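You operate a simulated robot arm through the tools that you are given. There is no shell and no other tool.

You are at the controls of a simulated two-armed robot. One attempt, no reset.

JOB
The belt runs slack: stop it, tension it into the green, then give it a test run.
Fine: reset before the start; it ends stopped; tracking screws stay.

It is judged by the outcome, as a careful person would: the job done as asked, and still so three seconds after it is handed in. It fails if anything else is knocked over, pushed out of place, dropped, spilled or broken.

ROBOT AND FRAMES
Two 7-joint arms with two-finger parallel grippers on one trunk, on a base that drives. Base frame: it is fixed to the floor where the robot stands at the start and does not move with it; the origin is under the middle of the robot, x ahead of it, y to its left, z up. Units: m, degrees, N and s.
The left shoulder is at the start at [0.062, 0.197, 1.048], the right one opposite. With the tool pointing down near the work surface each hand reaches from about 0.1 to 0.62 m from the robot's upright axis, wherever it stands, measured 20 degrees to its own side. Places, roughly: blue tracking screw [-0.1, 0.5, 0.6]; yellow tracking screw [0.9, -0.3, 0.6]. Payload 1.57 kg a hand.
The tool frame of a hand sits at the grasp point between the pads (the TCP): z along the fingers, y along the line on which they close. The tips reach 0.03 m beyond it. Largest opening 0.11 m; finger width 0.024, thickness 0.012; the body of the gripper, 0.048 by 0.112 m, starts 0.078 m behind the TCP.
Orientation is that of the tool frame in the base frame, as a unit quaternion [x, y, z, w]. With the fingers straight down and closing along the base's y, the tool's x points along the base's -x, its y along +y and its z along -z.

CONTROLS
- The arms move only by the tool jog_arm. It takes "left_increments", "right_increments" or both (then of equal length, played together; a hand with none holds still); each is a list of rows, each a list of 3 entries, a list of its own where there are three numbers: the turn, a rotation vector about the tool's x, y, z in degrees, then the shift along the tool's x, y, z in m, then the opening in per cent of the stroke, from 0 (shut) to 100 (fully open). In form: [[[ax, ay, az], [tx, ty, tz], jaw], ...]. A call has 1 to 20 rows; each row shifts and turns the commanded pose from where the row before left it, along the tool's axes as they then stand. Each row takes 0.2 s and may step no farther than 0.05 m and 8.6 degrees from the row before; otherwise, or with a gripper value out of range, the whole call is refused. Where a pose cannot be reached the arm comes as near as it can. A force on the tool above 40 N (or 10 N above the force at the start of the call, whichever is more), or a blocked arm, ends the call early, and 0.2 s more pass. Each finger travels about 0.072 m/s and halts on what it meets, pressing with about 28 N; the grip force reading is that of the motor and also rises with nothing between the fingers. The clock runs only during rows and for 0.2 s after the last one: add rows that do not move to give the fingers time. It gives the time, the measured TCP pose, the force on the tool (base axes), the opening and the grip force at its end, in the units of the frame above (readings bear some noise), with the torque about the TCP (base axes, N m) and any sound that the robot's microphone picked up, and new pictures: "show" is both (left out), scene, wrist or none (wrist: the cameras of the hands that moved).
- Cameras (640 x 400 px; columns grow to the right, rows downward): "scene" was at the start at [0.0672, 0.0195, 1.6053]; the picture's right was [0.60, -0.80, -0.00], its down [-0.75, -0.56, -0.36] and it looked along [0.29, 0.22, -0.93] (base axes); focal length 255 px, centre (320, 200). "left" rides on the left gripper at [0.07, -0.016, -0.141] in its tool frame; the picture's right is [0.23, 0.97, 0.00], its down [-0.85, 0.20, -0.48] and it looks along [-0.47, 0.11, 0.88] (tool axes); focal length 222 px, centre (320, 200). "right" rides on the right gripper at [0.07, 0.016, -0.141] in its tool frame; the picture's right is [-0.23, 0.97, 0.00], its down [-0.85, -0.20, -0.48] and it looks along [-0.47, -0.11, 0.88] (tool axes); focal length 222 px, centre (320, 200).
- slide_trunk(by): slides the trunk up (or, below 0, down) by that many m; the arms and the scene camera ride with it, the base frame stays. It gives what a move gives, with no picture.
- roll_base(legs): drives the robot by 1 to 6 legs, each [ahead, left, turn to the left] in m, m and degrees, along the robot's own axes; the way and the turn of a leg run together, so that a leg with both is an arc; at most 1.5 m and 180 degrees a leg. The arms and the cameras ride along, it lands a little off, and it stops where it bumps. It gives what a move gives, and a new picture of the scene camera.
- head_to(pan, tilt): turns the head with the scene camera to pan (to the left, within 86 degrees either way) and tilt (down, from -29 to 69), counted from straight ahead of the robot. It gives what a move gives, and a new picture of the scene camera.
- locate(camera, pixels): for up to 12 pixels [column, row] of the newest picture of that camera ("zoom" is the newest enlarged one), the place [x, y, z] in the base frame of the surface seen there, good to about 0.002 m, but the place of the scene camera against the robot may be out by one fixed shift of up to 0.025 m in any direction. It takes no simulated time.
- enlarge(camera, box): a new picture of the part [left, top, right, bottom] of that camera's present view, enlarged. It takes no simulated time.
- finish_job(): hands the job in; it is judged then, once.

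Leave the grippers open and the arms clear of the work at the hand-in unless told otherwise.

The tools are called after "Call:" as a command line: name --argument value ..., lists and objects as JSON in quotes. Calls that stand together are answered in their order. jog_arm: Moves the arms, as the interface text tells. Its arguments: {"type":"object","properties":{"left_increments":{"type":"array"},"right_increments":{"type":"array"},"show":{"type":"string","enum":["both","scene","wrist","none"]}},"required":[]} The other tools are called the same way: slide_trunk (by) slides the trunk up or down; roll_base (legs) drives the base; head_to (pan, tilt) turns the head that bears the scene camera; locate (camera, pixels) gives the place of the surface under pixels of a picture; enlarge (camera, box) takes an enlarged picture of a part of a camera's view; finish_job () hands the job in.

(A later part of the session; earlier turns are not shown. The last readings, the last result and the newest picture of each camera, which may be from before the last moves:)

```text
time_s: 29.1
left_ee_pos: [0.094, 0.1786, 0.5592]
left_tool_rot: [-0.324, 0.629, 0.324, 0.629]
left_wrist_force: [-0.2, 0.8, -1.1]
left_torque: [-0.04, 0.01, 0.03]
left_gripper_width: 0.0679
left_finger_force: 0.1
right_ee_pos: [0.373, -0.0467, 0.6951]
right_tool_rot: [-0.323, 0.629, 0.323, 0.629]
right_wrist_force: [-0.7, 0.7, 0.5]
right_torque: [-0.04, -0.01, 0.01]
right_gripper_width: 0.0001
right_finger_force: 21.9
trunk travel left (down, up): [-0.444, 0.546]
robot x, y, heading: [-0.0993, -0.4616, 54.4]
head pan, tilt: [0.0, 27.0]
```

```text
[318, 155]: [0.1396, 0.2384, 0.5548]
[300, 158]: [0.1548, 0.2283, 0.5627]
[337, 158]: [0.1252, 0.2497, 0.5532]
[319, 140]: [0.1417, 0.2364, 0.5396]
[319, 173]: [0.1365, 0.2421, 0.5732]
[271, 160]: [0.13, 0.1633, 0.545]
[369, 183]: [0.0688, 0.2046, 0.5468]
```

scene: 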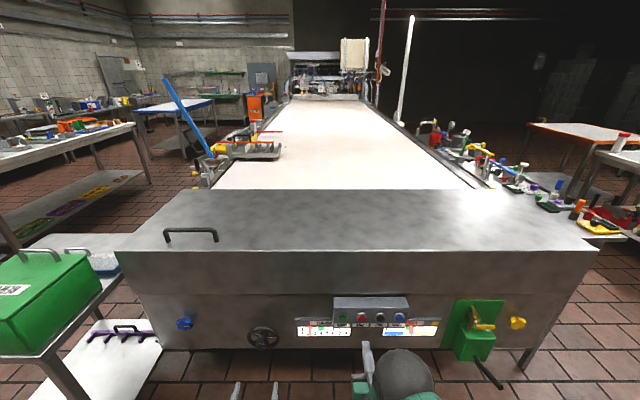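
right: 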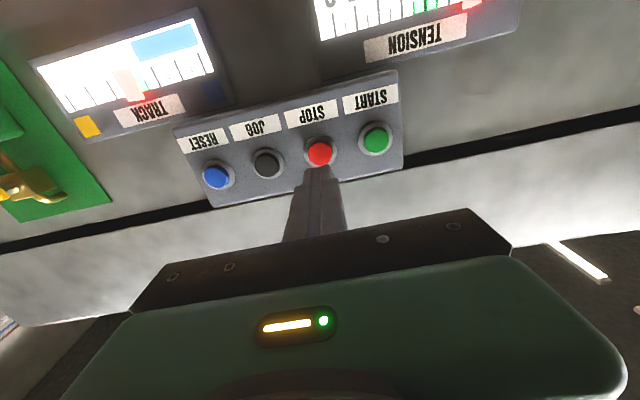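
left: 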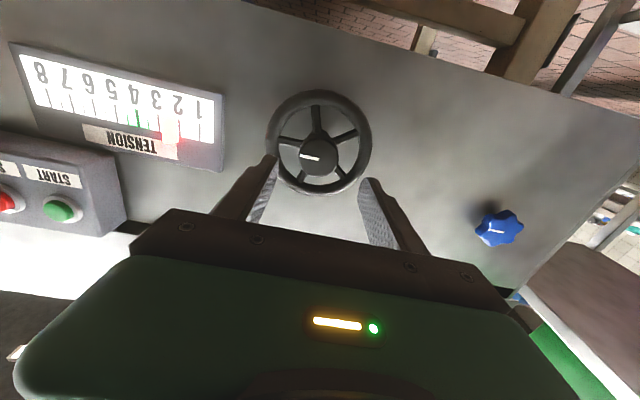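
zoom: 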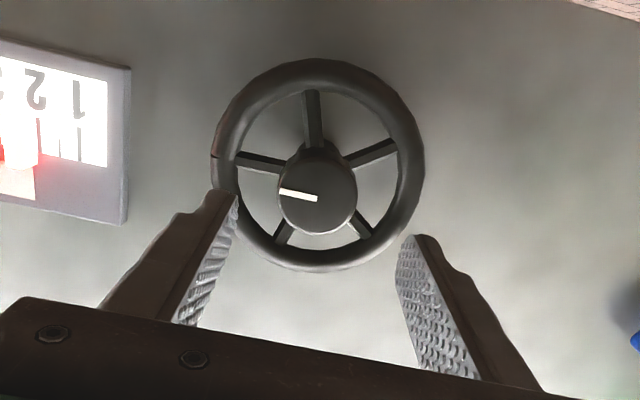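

Hub centre t ≈ -0.0245, z ≈ 0.557; I trim 2 mm, go in 72 mm around the hub, and then close.

Call:
jog_arm --left_increments '[[[0, 0, 0], [0.002, -0.002, 0.03], 62], [[0, 0, 0], [0, 0, 0.03], 62], [[0, 0, 0], [0, 0, 0.012], 62], [[0, 0, 0], [0, 0, 0], 62], [[0, 0, 0], [0, 0, 0], 62]]' --show "wrist"

```text
time_s: 30.3
left_ee_pos: [0.1385, 0.2369, 0.5568]
left_tool_rot: [-0.323, 0.629, 0.323, 0.629]
left_wrist_force: [0.4, -1.5, -0.1]
left_torque: [0.02, 0.01, 0.02]
left_gripper_width: 0.0683
left_finger_force: 0.1
right_ee_pos: [0.3726, -0.0458, 0.6961]
right_tool_rot: [-0.324, 0.629, 0.323, 0.629]
right_wrist_force: [0.2, 0.4, 0.3]
right_torque: [0.0, -0.01, -0.01]
right_gripper_width: 0.0
right_finger_force: 21.1
trunk travel left (down, up): [-0.444, 0.546]
robot x, y, heading: [-0.0966, -0.4635, 54.7]
head pan, tilt: [0.0, 27.0]
```

left: 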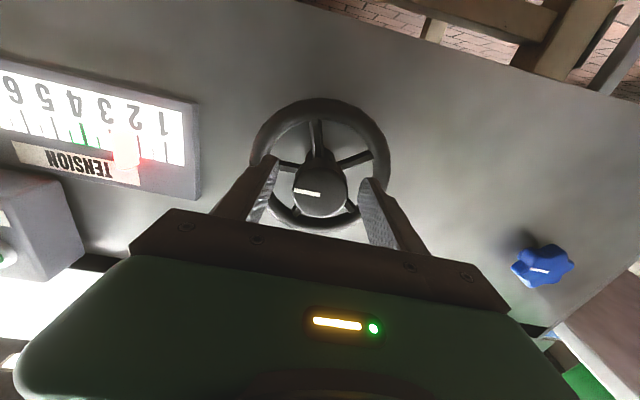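

The fingers straddle the hub. I close the jaw and try a small clockwise turn (about +z) of 16°, watching the gauge.

Call:
jog_arm --left_increments '[[[0, 0, 0], [0, 0, 0], 30], [[0, 0, 0], [0, 0, 0], 20], [[0, 0, 0], [0, 0, 0], 20], [[0, 0, 0], [0, 0, 0], 20]]' --show "wrist"

Call:
jog_arm --left_increments '[[[0, 0, 5], [0, 0, 0], 20], [[0, 0, 5], [0, 0, 0], 20], [[0, 0, 6], [0, 0, 0], 20], [[0, 0, 0], [0, 0, 0], 20]]' --show "wrist"

```text
time_s: 31.3
left_ee_pos: [0.1367, 0.2363, 0.5558]
left_tool_rot: [-0.325, 0.628, 0.323, 0.629]
left_wrist_force: [-3.2, 3.8, 1.3]
left_torque: [-0.18, 0.25, 0.27]
left_gripper_width: 0.0418
left_finger_force: 44.9
right_ee_pos: [0.3718, -0.044, 0.6969]
right_tool_rot: [-0.324, 0.629, 0.323, 0.629]
right_wrist_force: [-0.7, 0.2, 0.8]
right_torque: [0.01, -0.01, -0.02]
right_gripper_width: 0.0001
right_finger_force: 20.7
trunk travel left (down, up): [-0.444, 0.546]
robot x, y, heading: [-0.0967, -0.4573, 54.6]
head pan, tilt: [0.0, 27.0]
```

left: 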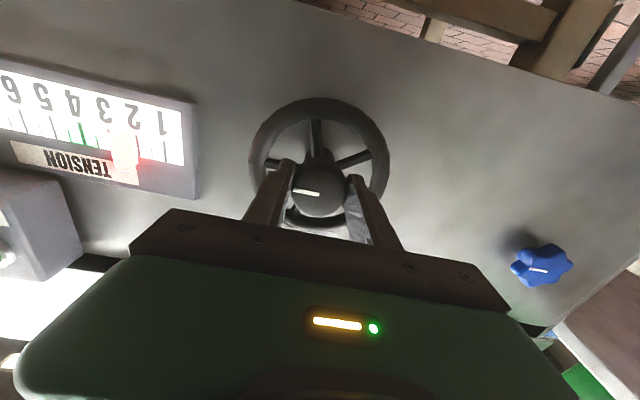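

```text
time_s: 32.3
left_ee_pos: [0.136, 0.2368, 0.5568]
left_tool_rot: [-0.235, 0.666, 0.41, 0.577]
left_wrist_force: [-9.8, 8.3, 4.5]
left_torque: [-0.6, 0.45, 0.27]
left_gripper_width: 0.0419
left_finger_force: 45.2
right_ee_pos: [0.3715, -0.0452, 0.6963]
right_tool_rot: [-0.325, 0.628, 0.324, 0.629]
right_wrist_force: [-0.3, -0.1, -0.1]
right_torque: [0.01, 0.02, 0.02]
right_gripper_width: 0.0
right_finger_force: 21.3
trunk travel left (down, up): [-0.444, 0.546]
robot x, y, heading: [-0.099, -0.4635, 54.7]
head pan, tilt: [0.0, 27.0]
```

left: 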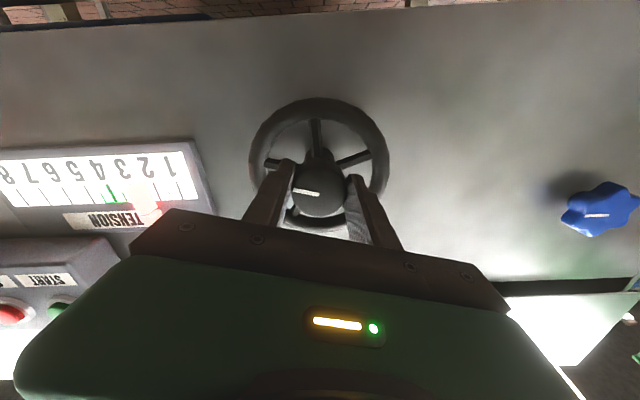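

The wheel turned with the hand. I zoom on the gauge for the effect.

Call:
enlarge --camera "left" --box '[60, 130, 220, 240]'

```text
3.64 times, centred on (140, 185) of left
```

zoom: 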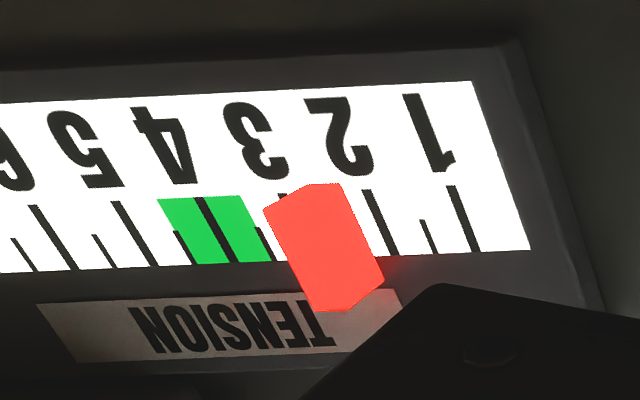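

The pointer moves up (~2.5 → ~2.7) with clockwise turning. I continue another 40°.

Call:
jog_arm --left_increments '[[[0, 0, 8], [0, 0, 0], 20], [[0, 0, 8], [0, 0, 0], 20], [[0, 0, 8], [0, 0, 0], 20], [[0, 0, 8], [0, 0, 0], 20], [[0, 0, 8], [0, 0, 0], 20], [[0, 0, 0], [0, 0, 0], 20]]' --show "both"

Call:
enlarge --camera "scene" --box '[200, 290, 440, 400]'

```text
time_s: 33.7
left_ee_pos: [0.1345, 0.2387, 0.5582]
left_tool_rot: [0.006, 0.705, 0.584, 0.402]
left_wrist_force: [-20.2, 27.2, 13.4]
left_torque: [-0.18, 0.03, -0.6]
left_gripper_width: 0.0416
left_finger_force: 45.2
right_ee_pos: [0.3713, -0.0448, 0.6956]
right_tool_rot: [-0.325, 0.628, 0.323, 0.629]
right_wrist_force: [0.4, 0.8, 0.4]
right_torque: [-0.02, -0.03, -0.03]
right_gripper_width: 0.0001
right_finger_force: 20.9
trunk travel left (down, up): [-0.444, 0.546]
robot x, y, heading: [-0.0982, -0.4626, 54.7]
head pan, tilt: [0.0, 27.0]
```

scene: 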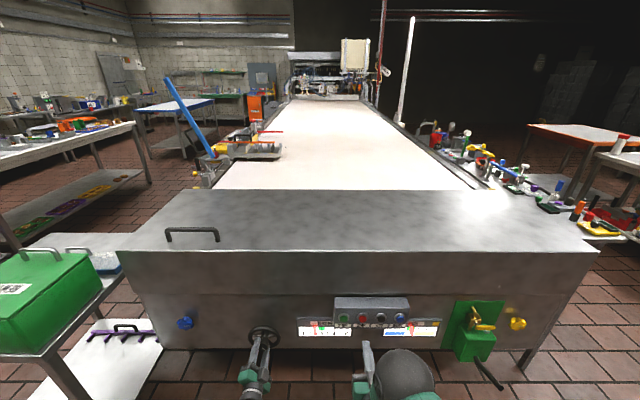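
left: 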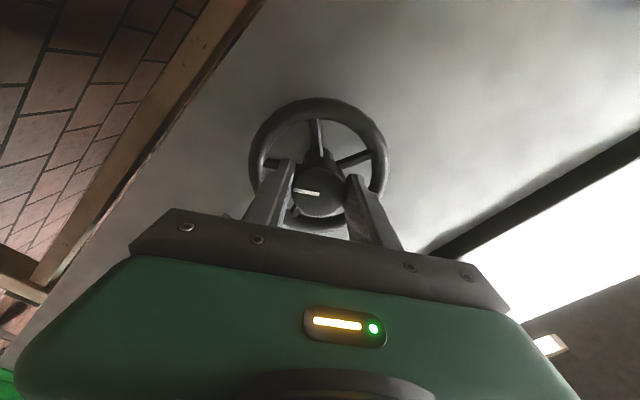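

```text
2.67 times, centred on (320, 345) of scene
```

zoom: 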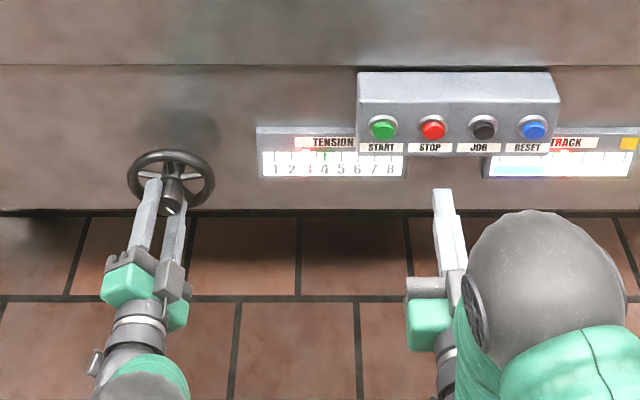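

Side force has grown to ~36 N because the hub axis is about 5 mm off the TCP. I shift the commanded pose to relieve it, then check force before turning more. The pointer is near 3.

Call:
jog_arm --left_increments '[[[0, 0, 0], [0.001, 0.002, 0], 20], [[0, 0, 0], [0.001, 0.002, 0], 20], [[0, 0, 0], [0, 0, 0], 20]]' --show "none"

```text
time_s: 34.5
left_ee_pos: [0.1348, 0.2392, 0.5586]
left_tool_rot: [0.007, 0.707, 0.581, 0.403]
left_wrist_force: [-6.1, 15.4, 4.2]
left_torque: [-0.37, 0.08, 1.43]
left_gripper_width: 0.0418
left_finger_force: 44.8
right_ee_pos: [0.3726, -0.0453, 0.6956]
right_tool_rot: [-0.325, 0.629, 0.323, 0.629]
right_wrist_force: [0.6, 0.3, -0.3]
right_torque: [-0.01, 0.03, 0.0]
right_gripper_width: 0.0001
right_finger_force: 21.3
trunk travel left (down, up): [-0.444, 0.546]
robot x, y, heading: [-0.0963, -0.4632, 54.3]
head pan, tilt: [0.0, 27.0]
```

Force is down to ~17 N. I continue clockwise with the rotation centred on the hub axis.

Call:
jog_arm --left_increments '[[[0, 0, 8], [0.0003, 0.0015, 0], 20], [[0, 0, 8], [0, 0.001, 0.001], 20], [[0, 0, 8], [0, 0.0008, 0], 20], [[0, 0, 8], [0, 0.0008, 0], 20], [[0, 0, 0], [0, 0, 0], 20]]' --show "both"

Call:
enlarge --camera "scene" --box '[280, 300, 400, 360]'

```text
time_s: 35.7
left_ee_pos: [0.1334, 0.2375, 0.5607]
left_tool_rot: [0.205, 0.678, 0.668, 0.226]
left_wrist_force: [-10.5, -23.0, -14.2]
left_torque: [0.39, -0.05, 0.07]
left_gripper_width: 0.0413
left_finger_force: 44.7
right_ee_pos: [0.373, -0.047, 0.6967]
right_tool_rot: [-0.323, 0.629, 0.323, 0.629]
right_wrist_force: [-0.1, -0.8, 0.3]
right_torque: [-0.02, 0.02, 0.02]
right_gripper_width: 0.0
right_finger_force: 21.4
trunk travel left (down, up): [-0.444, 0.546]
robot x, y, heading: [-0.1002, -0.459, 54.8]
head pan, tilt: [0.0, 27.0]
```

scene: 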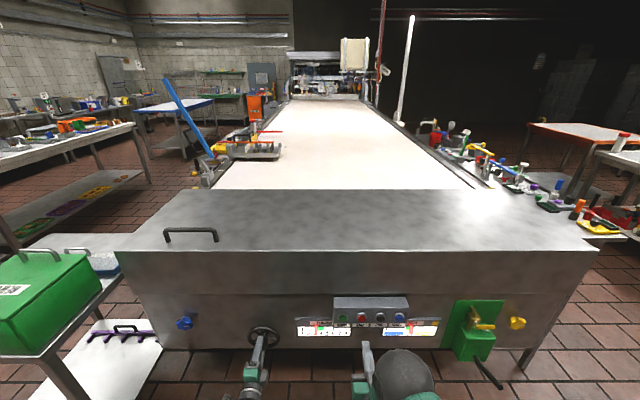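
left: 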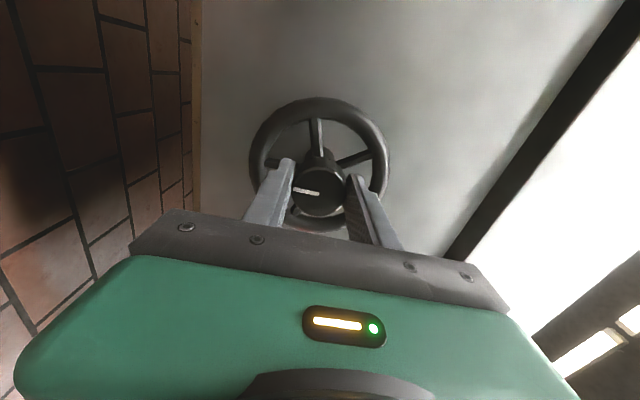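

```text
5.33 times, centred on (340, 330) of scene
```

zoom: 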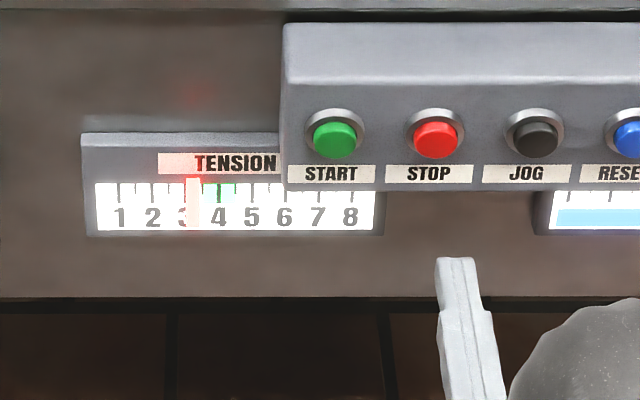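

Pointer now reads ~3.25 after ~88°. I relieve the small push (back 2 mm, down 1.5 mm) and continue 24° more.

Call:
jog_arm --left_increments '[[[0, 0, 0], [0, -0.0015, -0.002], 20], [[0, 0, 8], [0, 0.0005, 0], 20], [[0, 0, 8], [0, 0.0005, 0], 20], [[0, 0, 8], [0, 0.0005, 0], 20], [[0, 0, 0], [0, 0, 0], 20]]' --show "scene"

Call:
enlarge --camera "scene" --box '[280, 300, 400, 360]'

```text
time_s: 36.9
left_ee_pos: [0.135, 0.2386, 0.5623]
left_tool_rot: [0.342, 0.621, 0.701, 0.082]
left_wrist_force: [3.8, -17.5, -21.7]
left_torque: [0.06, 0.06, 0.19]
left_gripper_width: 0.0418
left_finger_force: 44.3
right_ee_pos: [0.3732, -0.0451, 0.6956]
right_tool_rot: [-0.324, 0.63, 0.323, 0.628]
right_wrist_force: [1.0, 0.5, -0.4]
right_torque: [0.01, 0.01, 0.0]
right_gripper_width: 0.0
right_finger_force: 21.3
trunk travel left (down, up): [-0.444, 0.546]
robot x, y, heading: [-0.0971, -0.4568, 54.7]
head pan, tilt: [0.0, 27.0]
```

scene: 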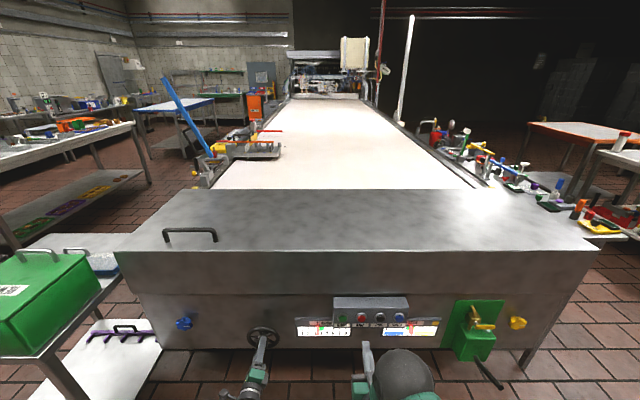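

```text
5.33 times, centred on (340, 330) of scene
```

zoom: 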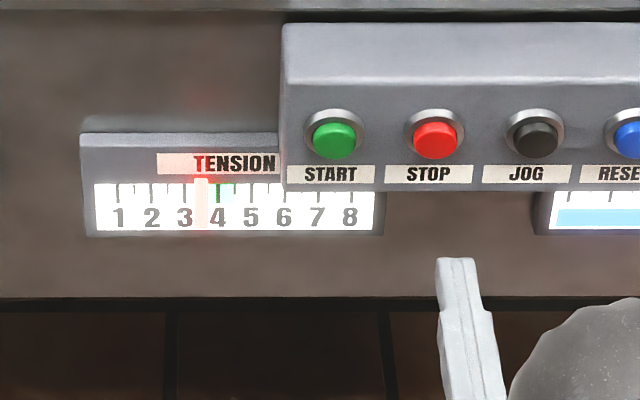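

Pointer ~3.5 at 112°. I relieve again and turn 24° more.

Call:
jog_arm --left_increments '[[[0, 0, 0], [-0.0015, -0.0025, -0.001], 20], [[0, 0, 8], [0, 0.0003, 0], 20], [[0, 0, 8], [0, 0.0003, 0], 20], [[0, 0, 8], [0, 0.0003, 0], 20], [[0, 0, 0], [0, 0, 0], 20]]' --show "scene"

Call:
enlarge --camera "scene" --box '[280, 300, 400, 360]'

```text
time_s: 38.1
left_ee_pos: [0.1343, 0.238, 0.5625]
left_tool_rot: [0.461, 0.534, 0.705, -0.065]
left_wrist_force: [10.2, 9.2, -1.9]
left_torque: [-0.33, 0.39, -0.25]
left_gripper_width: 0.0416
left_finger_force: 45.2
right_ee_pos: [0.3734, -0.0453, 0.696]
right_tool_rot: [-0.323, 0.629, 0.323, 0.628]
right_wrist_force: [0.2, -0.2, -0.3]
right_torque: [0.02, 0.02, -0.04]
right_gripper_width: 0.0
right_finger_force: 21.3
trunk travel left (down, up): [-0.444, 0.546]
robot x, y, heading: [-0.0977, -0.4574, 54.6]
head pan, tilt: [0.0, 27.0]
```

scene: 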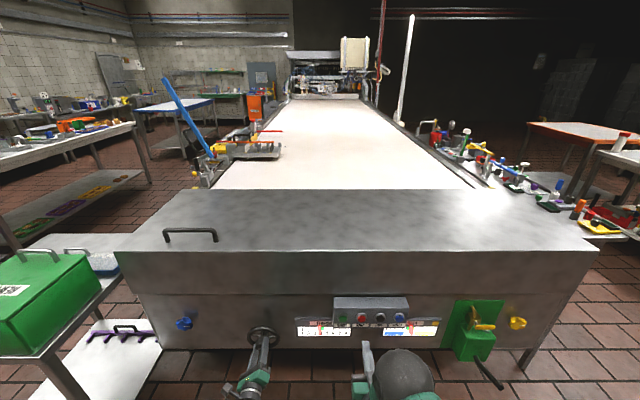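

```text
5.33 times, centred on (340, 330) of scene
```

zoom: 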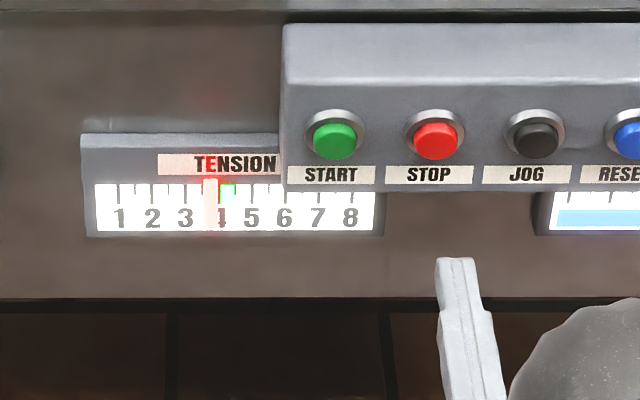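

Pointer ~3.75. Another ~24° should centre it at 4.

Call:
jog_arm --left_increments '[[[0, 0, 8], [0, 0.0003, 0], 20], [[0, 0, 8], [0, 0.0003, 0], 20], [[0, 0, 8], [0, 0.0003, 0], 20], [[0, 0, 0], [0, 0, 0], 20]]' --show "scene"

Call:
enlarge --camera "scene" --box '[280, 300, 400, 360]'

```text
time_s: 39.1
left_ee_pos: [0.1346, 0.2379, 0.5623]
left_tool_rot: [0.562, 0.426, 0.677, -0.209]
left_wrist_force: [21.1, 23.0, 9.1]
left_torque: [0.11, 0.04, 0.32]
left_gripper_width: 0.0419
left_finger_force: 44.4
right_ee_pos: [0.3739, -0.0456, 0.6951]
right_tool_rot: [-0.322, 0.63, 0.322, 0.629]
right_wrist_force: [0.3, 0.2, -0.2]
right_torque: [-0.05, -0.01, 0.0]
right_gripper_width: 0.0001
right_finger_force: 21.4
trunk travel left (down, up): [-0.444, 0.546]
robot x, y, heading: [-0.0979, -0.4606, 54.3]
head pan, tilt: [0.0, 27.0]
```

scene: 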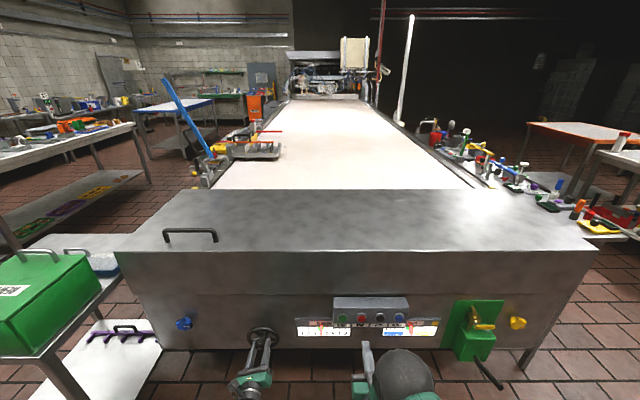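

```text
5.33 times, centred on (340, 330) of scene
```

zoom: 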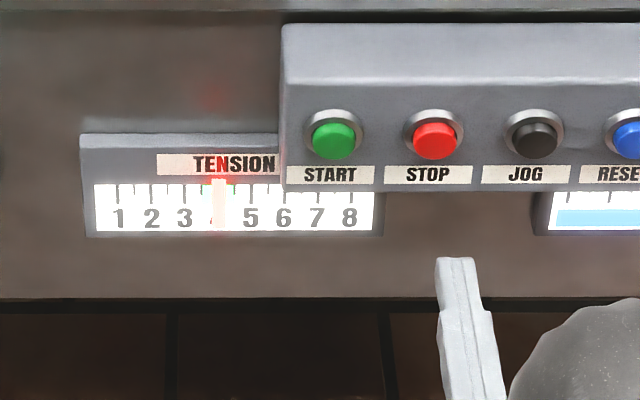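

The pointer sits on 4.0, mid-green. I relieve the pull, then open the jaw in place.

Call:
jog_arm --left_increments '[[[0, 0, 0], [0, 0, 0.002], 20], [[0, 0, 0], [0, 0, 0], 40], [[0, 0, 0], [0, 0, 0], 62], [[0, 0, 0], [0, 0, 0], 62], [[0, 0, 0], [0, 0, 0], 62]]' --show "both"

Call:
enlarge --camera "scene" --box '[280, 300, 400, 360]'

```text
time_s: 40.3
left_ee_pos: [0.1339, 0.238, 0.5609]
left_tool_rot: [0.563, 0.428, 0.675, -0.209]
left_wrist_force: [-0.1, -0.1, -0.4]
left_torque: [-0.02, -0.02, -0.02]
left_gripper_width: 0.068
left_finger_force: 0.2
right_ee_pos: [0.3733, -0.0459, 0.6958]
right_tool_rot: [-0.324, 0.628, 0.324, 0.629]
right_wrist_force: [0.4, -0.3, 0.5]
right_torque: [0.0, 0.03, 0.02]
right_gripper_width: 0.0002
right_finger_force: 20.8
trunk travel left (down, up): [-0.444, 0.546]
robot x, y, heading: [-0.0946, -0.4592, 54.6]
head pan, tilt: [0.0, 27.0]
```

scene: 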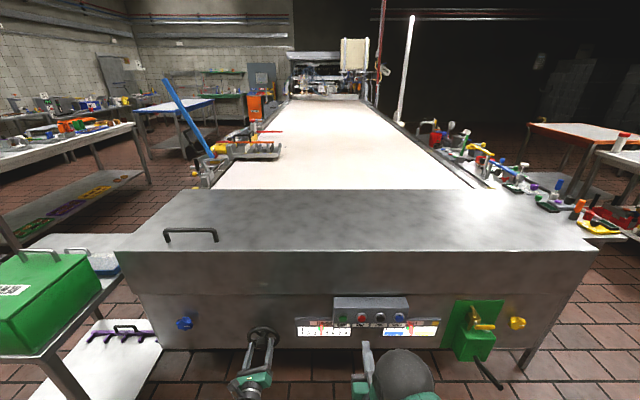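
left: 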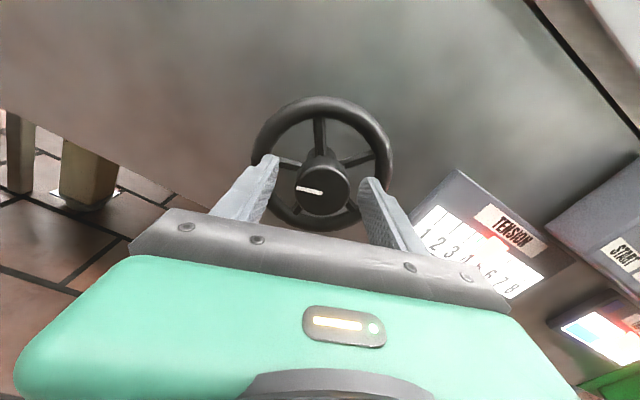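

```text
5.33 times, centred on (340, 330) of scene
```

zoom: 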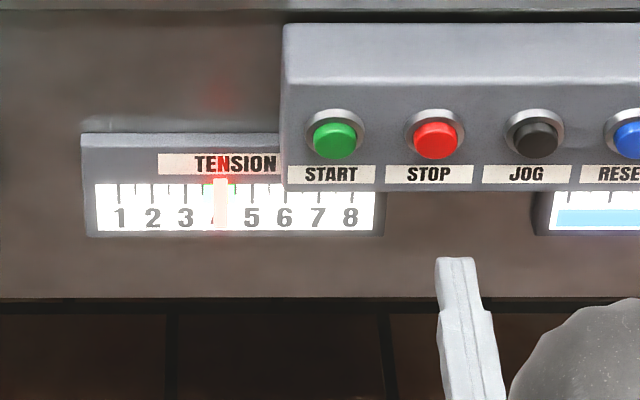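

Pointer holds at 4. I back the left hand straight out.

Call:
jog_arm --left_increments '[[[0, 0, 0], [0, 0, -0.03], 62], [[0, 0, 0], [0, 0, -0.04], 62], [[0, 0, 0], [0, 0, -0.04], 80], [[0, 0, 0], [0, 0, -0.03], 100], [[0, 0, 0], [0, 0, 0], 100]]' --show "both"

Call:
enlarge --camera "left" --box '[340, 150, 640, 340]'

Call:
enlarge --camera "right" --box '[0, 0, 520, 250]'

```text
time_s: 41.3
left_ee_pos: [-0.0168, 0.1775, 0.5597]
left_tool_rot: [0.523, 0.475, 0.655, -0.266]
left_wrist_force: [-0.5, 0.1, 0.4]
left_torque: [0.0, -0.01, -0.01]
left_gripper_width: 0.11
left_finger_force: 0.1
right_ee_pos: [0.3712, -0.046, 0.698]
right_tool_rot: [-0.324, 0.629, 0.324, 0.629]
right_wrist_force: [-0.2, 0.6, -0.1]
right_torque: [0.01, 0.01, 0.02]
right_gripper_width: 0.0002
right_finger_force: 21.3
trunk travel left (down, up): [-0.444, 0.546]
robot x, y, heading: [-0.0954, -0.4563, 54.5]
head pan, tilt: [0.0, 27.0]
stopped in row 4 (left hand): the arm was blocked; the commanded pose is now the measured one
```

scene: 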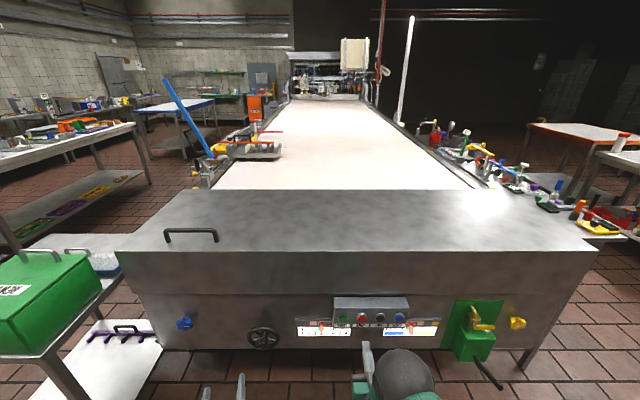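
left: 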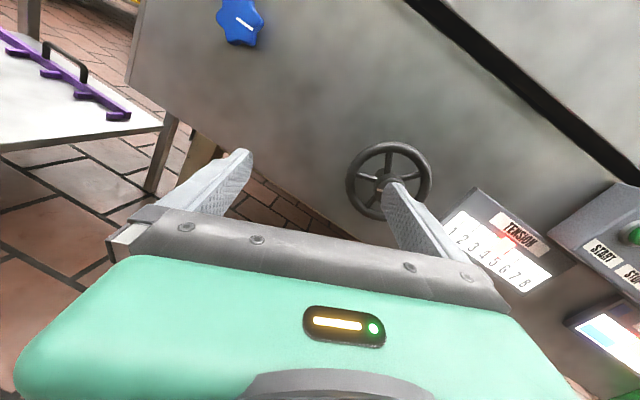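

```text
2.11 times, centred on (490, 245) of left
```

zoom: 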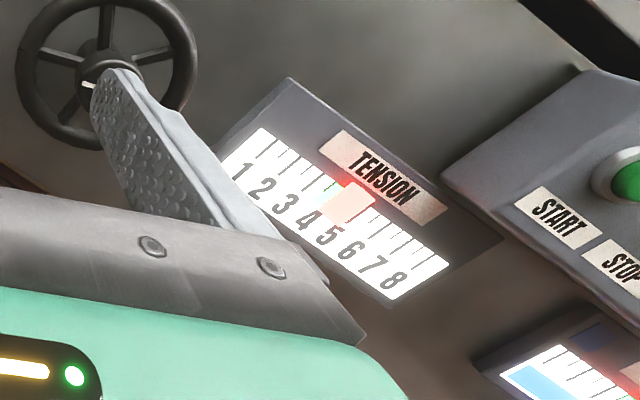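

```text
1.23 times, centred on (260, 125) of right
```

zoom: 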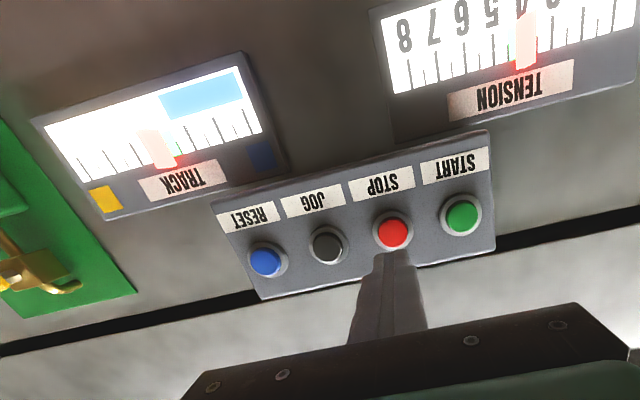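

Wheel released and untouched; the left wrist just met its own limit while retreating, clear of everything. I unwind the left wrist in place.

Call:
jog_arm --left_increments '[[[0, 0, -8], [0, 0, 0], 100], [[0, 0, -8], [0, 0, 0], 100], [[0, 0, -8], [0, 0, 0], 100], [[0, 0, -8], [0, 0, 0], 100], [[0, 0, -8], [0, 0, 0], 100], [[0, 0, -8], [0, 0, 0], 100], [[0, 0, -8], [0, 0, 0], 100], [[0, 0, -8], [0, 0, 0], 100], [[0, 0, -8], [0, 0, 0], 100], [[0, 0, -8], [0, 0, 0], 100], [[0, 0, -8], [0, 0, 0], 100], [[0, 0, -8], [0, 0, 0], 100], [[0, 0, -8], [0, 0, 0], 100], [[0, 0, -8], [0, 0, 0], 100], [[0, 0, -8], [0, 0, 0], 100], [[0, 0, -8], [0, 0, 0], 100], [[0, 0, -8], [0, 0, 0], 100], [[0, 0, -8], [0, 0, 0], 100], [[0, 0, 0], [0, 0, 0], 100]]' --show "both"

```text
time_s: 45.3
left_ee_pos: [-0.0116, 0.1777, 0.5605]
left_tool_rot: [-0.289, 0.644, 0.454, 0.543]
left_wrist_force: [1.3, -0.1, 0.4]
left_torque: [-0.01, 0.03, -0.02]
left_gripper_width: 0.1098
left_finger_force: 0.1
right_ee_pos: [0.3724, -0.0469, 0.6969]
right_tool_rot: [-0.322, 0.629, 0.322, 0.63]
right_wrist_force: [0.5, 0.3, 1.2]
right_torque: [0.0, 0.0, 0.02]
right_gripper_width: 0.0001
right_finger_force: 21.2
trunk travel left (down, up): [-0.444, 0.546]
robot x, y, heading: [-0.0979, -0.4601, 54.6]
head pan, tilt: [0.0, 27.0]
```

scene: 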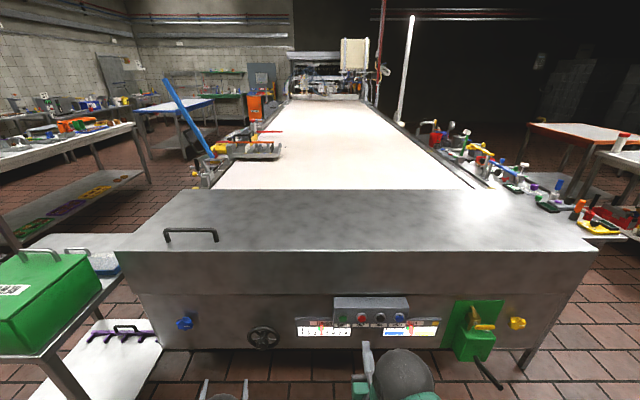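
left: 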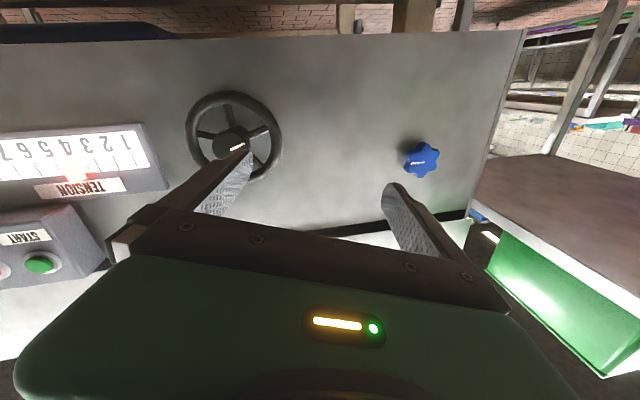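

Left hand is unwound and clear. Next I slide the right finger sideways 126 mm to in front of blue RESET, still 8 cm off.

Call:
jog_arm --right_increments '[[[0, 0, 0], [0, -0.042, 0], 0], [[0, 0, 0], [0, -0.042, 0], 0], [[0, 0, 0], [0, -0.042, 0], 0], [[0, 0, 0], [0, 0, 0], 0]]' --show "wrist"

Call:
enlarge --camera "left" --box '[0, 100, 180, 220]'

```text
time_s: 46.3
left_ee_pos: [-0.0116, 0.1781, 0.5606]
left_tool_rot: [-0.287, 0.645, 0.454, 0.543]
left_wrist_force: [-0.6, -0.3, 0.0]
left_torque: [0.01, 0.0, 0.03]
left_gripper_width: 0.1098
left_finger_force: 0.0
right_ee_pos: [0.4764, -0.1189, 0.696]
right_tool_rot: [-0.323, 0.629, 0.323, 0.629]
right_wrist_force: [-0.4, -0.8, 0.6]
right_torque: [0.01, 0.04, -0.01]
right_gripper_width: 0.0
right_finger_force: 21.3
trunk travel left (down, up): [-0.444, 0.546]
robot x, y, heading: [-0.0978, -0.46, 54.4]
head pan, tilt: [0.0, 27.0]
```

right: 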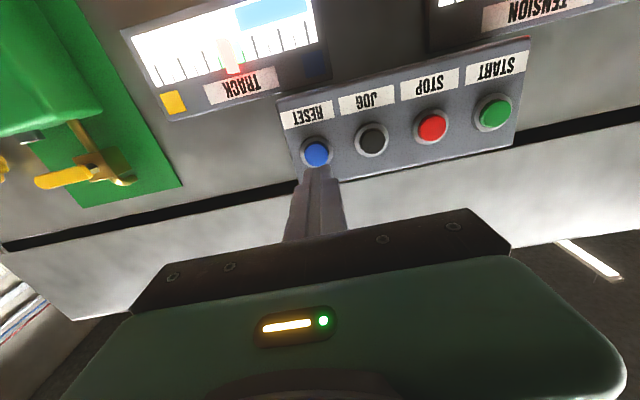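

```text
3.33 times, centred on (90, 160) of left
```

zoom: 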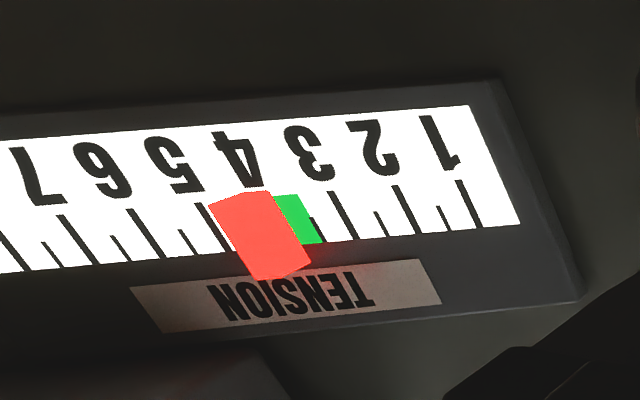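

The finger is lined up with RESET at (316,153). I press it in the same depth as STOP.

Call:
jog_arm --right_increments '[[[0, 0, 0], [0, 0, 0.04], 0], [[0, 0, 0], [0, 0, 0.03], 0], [[0, 0, 0], [0, 0, 0.006], 0], [[0, 0, 0], [0, 0, 0.004], 0], [[0, 0, 0], [0, 0, 0], 0]]' --show "wrist"

```text
time_s: 47.5
left_ee_pos: [-0.0112, 0.1774, 0.5617]
left_tool_rot: [-0.288, 0.645, 0.455, 0.543]
left_wrist_force: [0.0, 0.0, -0.5]
left_torque: [0.0, 0.02, -0.02]
left_gripper_width: 0.1097
left_finger_force: 0.0
right_ee_pos: [0.5218, -0.0545, 0.6969]
right_tool_rot: [-0.324, 0.628, 0.324, 0.629]
right_wrist_force: [-0.5, -1.1, 0.5]
right_torque: [0.01, -0.06, -0.03]
right_gripper_width: 0.0
right_finger_force: 21.1
trunk travel left (down, up): [-0.444, 0.546]
robot x, y, heading: [-0.0978, -0.4623, 54.5]
head pan, tilt: [0.0, 27.0]
heard: click
```

right: 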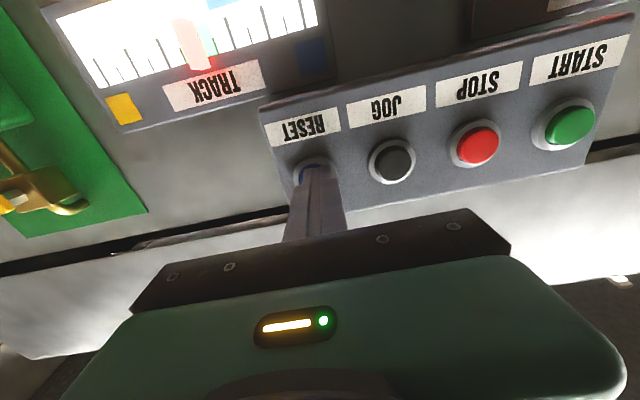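

RESET clicked. I back off and slide left 193 mm to START.

Call:
jog_arm --right_increments '[[[0, 0, 0], [0, 0, -0.04], 0], [[0, 0, 0], [0, 0, -0.04], 0], [[0, 0, 0], [0, 0.0386, 0], 0], [[0, 0, 0], [0, 0.0386, 0], 0], [[0, 0, 0], [0, 0.0386, 0], 0], [[0, 0, 0], [0, 0.0386, 0], 0], [[0, 0, 0], [0, 0.0386, 0], 0], [[0, 0, 0], [0, 0, 0], 0]]' --show "both"

```text
time_s: 49.3
left_ee_pos: [-0.0117, 0.1793, 0.5611]
left_tool_rot: [-0.287, 0.645, 0.454, 0.543]
left_wrist_force: [0.3, 0.3, 0.2]
left_torque: [0.01, 0.02, -0.02]
left_gripper_width: 0.1097
left_finger_force: 0.1
right_ee_pos: [0.3185, -0.0095, 0.6975]
right_tool_rot: [-0.324, 0.628, 0.323, 0.629]
right_wrist_force: [-0.1, -0.2, 0.2]
right_torque: [-0.03, 0.01, 0.0]
right_gripper_width: 0.0002
right_finger_force: 21.0
trunk travel left (down, up): [-0.444, 0.546]
robot x, y, heading: [-0.0984, -0.4603, 54.4]
head pan, tilt: [0.0, 27.0]
```

scene: 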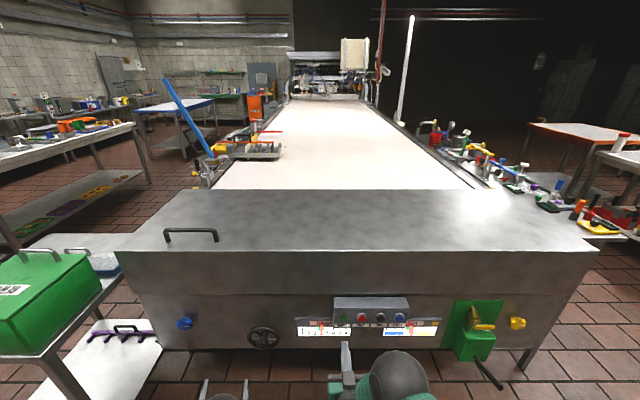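
right: 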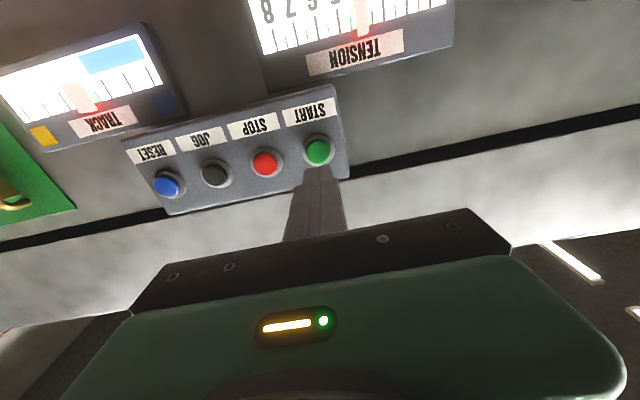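

Aligned with green START at (318,150). I check that the belt area and left hand are clear, then press START and back off.

Call:
jog_arm --right_increments '[[[0, 0, 0], [0, 0, 0.04], 0], [[0, 0, 0], [0, 0, 0.03], 0], [[0, 0, 0], [0, 0, 0.008], 0], [[0, 0, 0], [0, 0, 0.004], 0], [[0, 0, 0], [0, 0, 0], 0]]' --show "both"

Call:
enlarge --camera "scene" --box '[200, 96, 460, 196]'

```text
time_s: 50.5
left_ee_pos: [-0.012, 0.1778, 0.5608]
left_tool_rot: [-0.287, 0.645, 0.454, 0.543]
left_wrist_force: [0.1, 0.2, 0.3]
left_torque: [0.01, 0.01, 0.0]
left_gripper_width: 0.1102
left_finger_force: 0.1
right_ee_pos: [0.3654, 0.0593, 0.6969]
right_tool_rot: [-0.324, 0.628, 0.323, 0.63]
right_wrist_force: [-0.9, -3.6, 0.3]
right_torque: [0.01, -0.03, -0.05]
right_gripper_width: 0.0
right_finger_force: 21.4
trunk travel left (down, up): [-0.444, 0.546]
robot x, y, heading: [-0.0965, -0.4594, 54.6]
head pan, tilt: [0.0, 27.0]
heard: click
```

scene: 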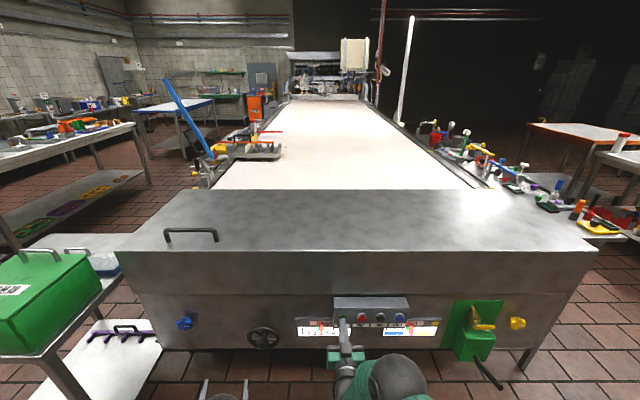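
right: 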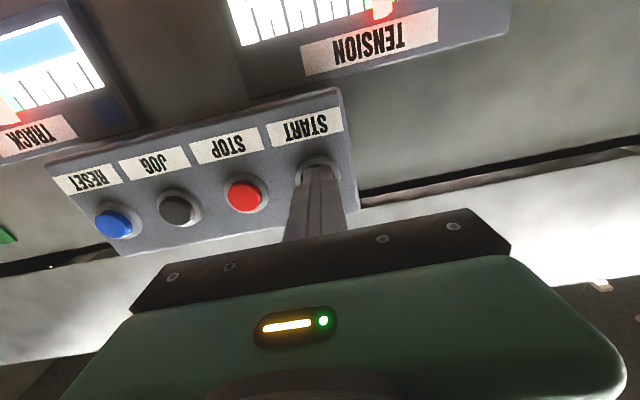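

```text
2.46 times, centred on (330, 146) of scene
```

zoom: 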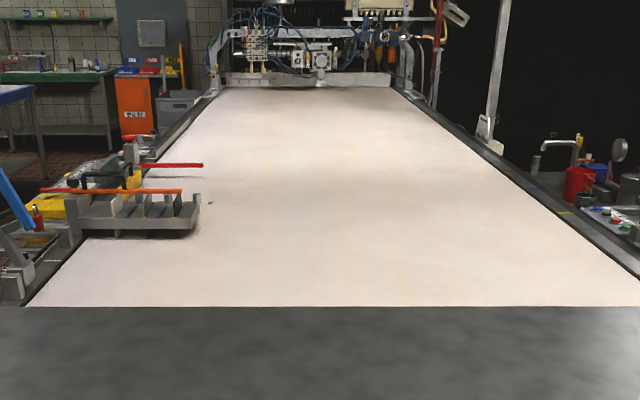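

START clicked; I back off toward STOP's front and look for belt motion (a seam line was visible on the moving belt at the start).

Call:
jog_arm --right_increments '[[[0, 0, 0], [0, 0, -0.04], 0], [[0, 0, 0], [0, 0, -0.04], 0], [[0, 0, 0], [0, 0, 0], 0]]' --show "both"

Call:
enlarge --camera "scene" --box '[200, 96, 460, 196]'

Call:
enlarge --camera "scene" --box '[280, 300, 450, 360]'

```text
time_s: 51.3
left_ee_pos: [-0.0114, 0.1793, 0.5614]
left_tool_rot: [-0.287, 0.646, 0.454, 0.543]
left_wrist_force: [-0.6, -0.5, 1.0]
left_torque: [0.03, 0.0, 0.0]
left_gripper_width: 0.11
left_finger_force: 0.1
right_ee_pos: [0.3207, -0.0053, 0.6964]
right_tool_rot: [-0.324, 0.628, 0.324, 0.629]
right_wrist_force: [1.1, -0.6, -0.7]
right_torque: [0.01, 0.02, -0.02]
right_gripper_width: 0.0
right_finger_force: 21.2
trunk travel left (down, up): [-0.444, 0.546]
robot x, y, heading: [-0.0955, -0.4571, 54.7]
head pan, tilt: [0.0, 27.0]
```

scene: 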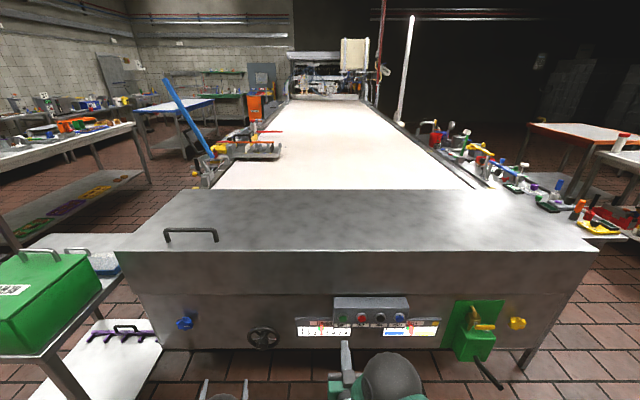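
right: 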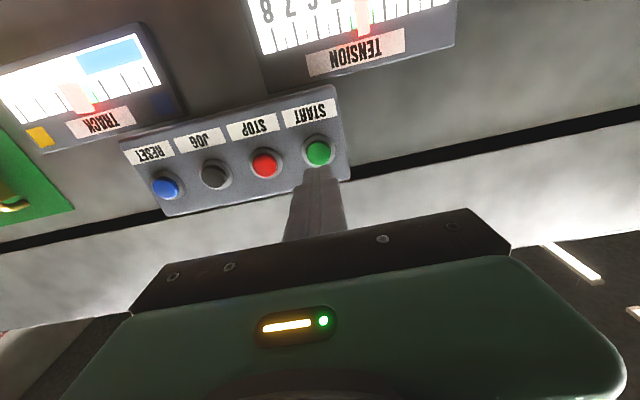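

```text
2.46 times, centred on (330, 146) of scene
```

zoom: 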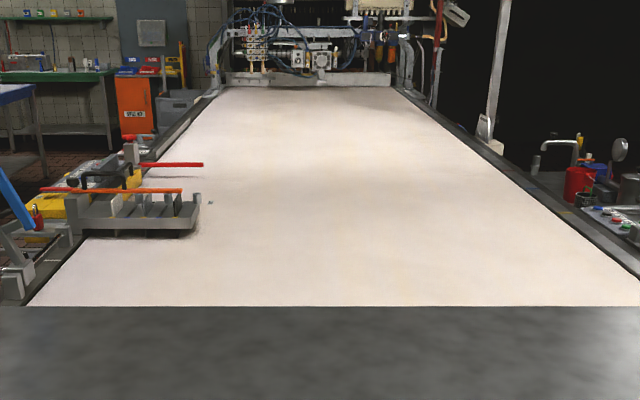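

```text
3.76 times, centred on (365, 330) of scene
```

zoom: 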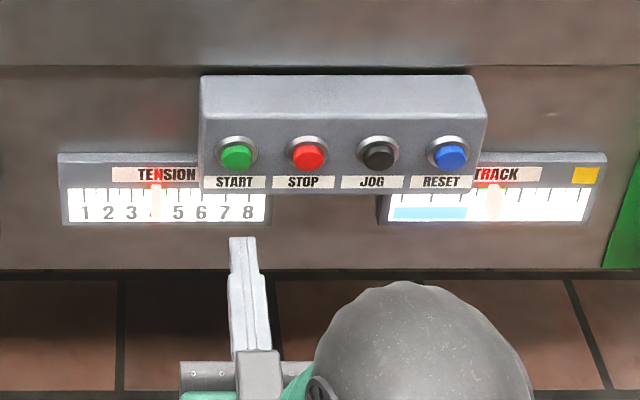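

Tension stays at 4. I move the finger over to face STOP (−65 mm) while the belt should be running, then compare belt views.

Call:
jog_arm --right_increments '[[[0, 0, 0], [0, -0.033, 0], 0], [[0, 0, 0], [0, -0.032, 0], 0], [[0, 0, 0], [0, 0, 0], 0]]' --show "both"

Call:
head_to --pan 0 --tilt 15

Call:
enlarge --camera "scene" --box '[200, 130, 460, 260]'

Call:
enlarge --camera "scene" --box '[260, 90, 400, 180]'

```text
time_s: 52.1
left_ee_pos: [-0.0122, 0.1781, 0.5607]
left_tool_rot: [-0.287, 0.645, 0.454, 0.543]
left_wrist_force: [-0.4, 0.7, -0.6]
left_torque: [-0.01, -0.01, 0.04]
left_gripper_width: 0.1101
left_finger_force: 0.1
right_ee_pos: [0.3699, -0.043, 0.6968]
right_tool_rot: [-0.324, 0.628, 0.324, 0.629]
right_wrist_force: [-0.1, -0.7, -0.3]
right_torque: [0.02, 0.0, 0.01]
right_gripper_width: 0.0
right_finger_force: 21.6
trunk travel left (down, up): [-0.444, 0.546]
robot x, y, heading: [-0.0983, -0.4609, 54.5]
head pan, tilt: [0.0, 27.0]
```

scene: 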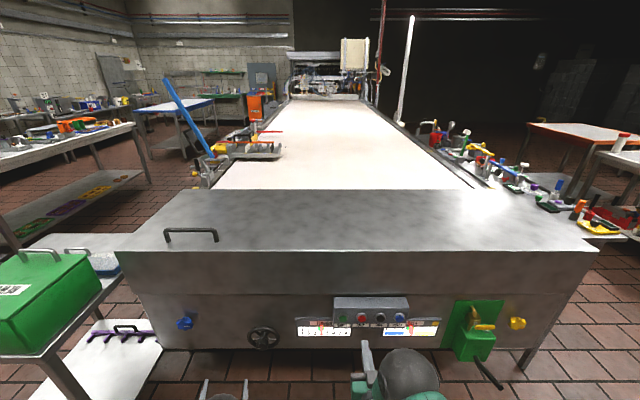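
right: 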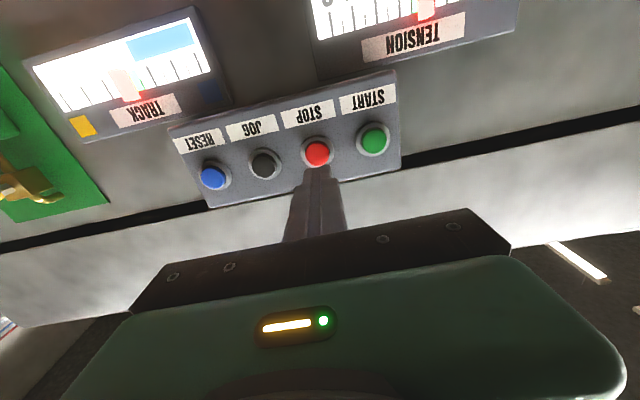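

```text
time_s: 52.8
left_ee_pos: [-0.0119, 0.1775, 0.5618]
left_tool_rot: [-0.287, 0.645, 0.454, 0.543]
left_wrist_force: [0.0, 1.1, 0.7]
left_torque: [0.0, 0.05, -0.01]
left_gripper_width: 0.1099
left_finger_force: 0.1
right_ee_pos: [0.3723, -0.0423, 0.6969]
right_tool_rot: [-0.324, 0.628, 0.324, 0.629]
right_wrist_force: [-0.2, 0.7, 0.7]
right_torque: [0.01, 0.02, -0.02]
right_gripper_width: 0.0002
right_finger_force: 21.7
trunk travel left (down, up): [-0.444, 0.546]
robot x, y, heading: [-0.0966, -0.4622, 54.5]
head pan, tilt: [0.0, 15.0]
```

scene: 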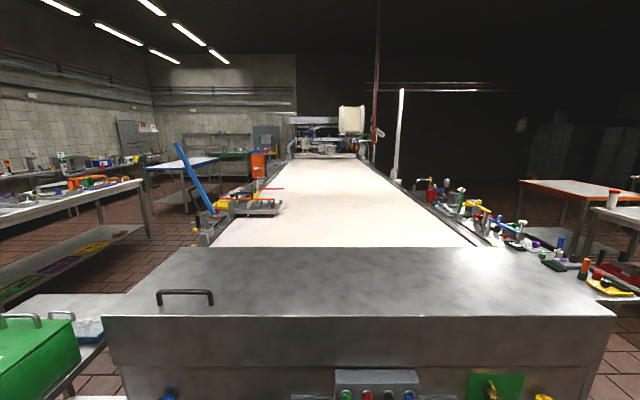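

```text
2.46 times, centred on (330, 195) of scene
```

zoom: 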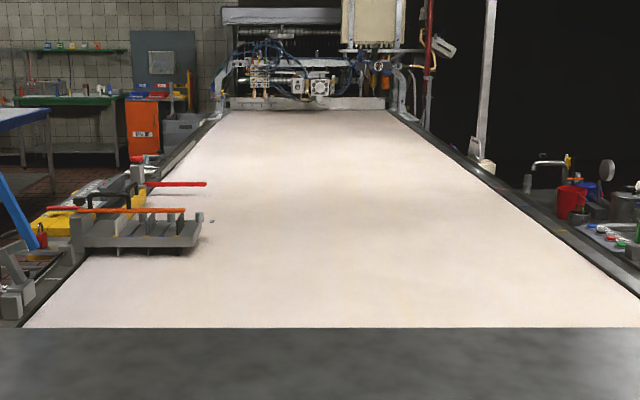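

```text
4.44 times, centred on (330, 135) of scene
```

zoom: 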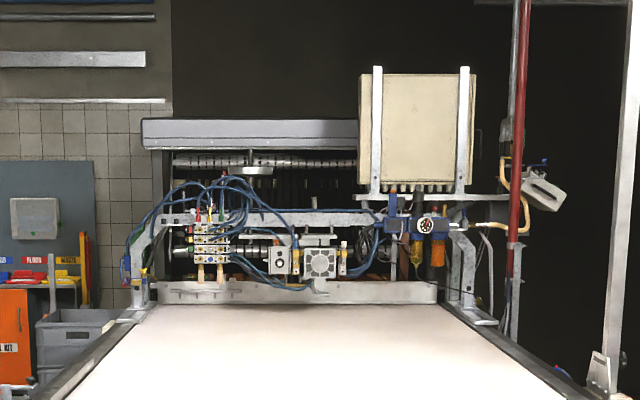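

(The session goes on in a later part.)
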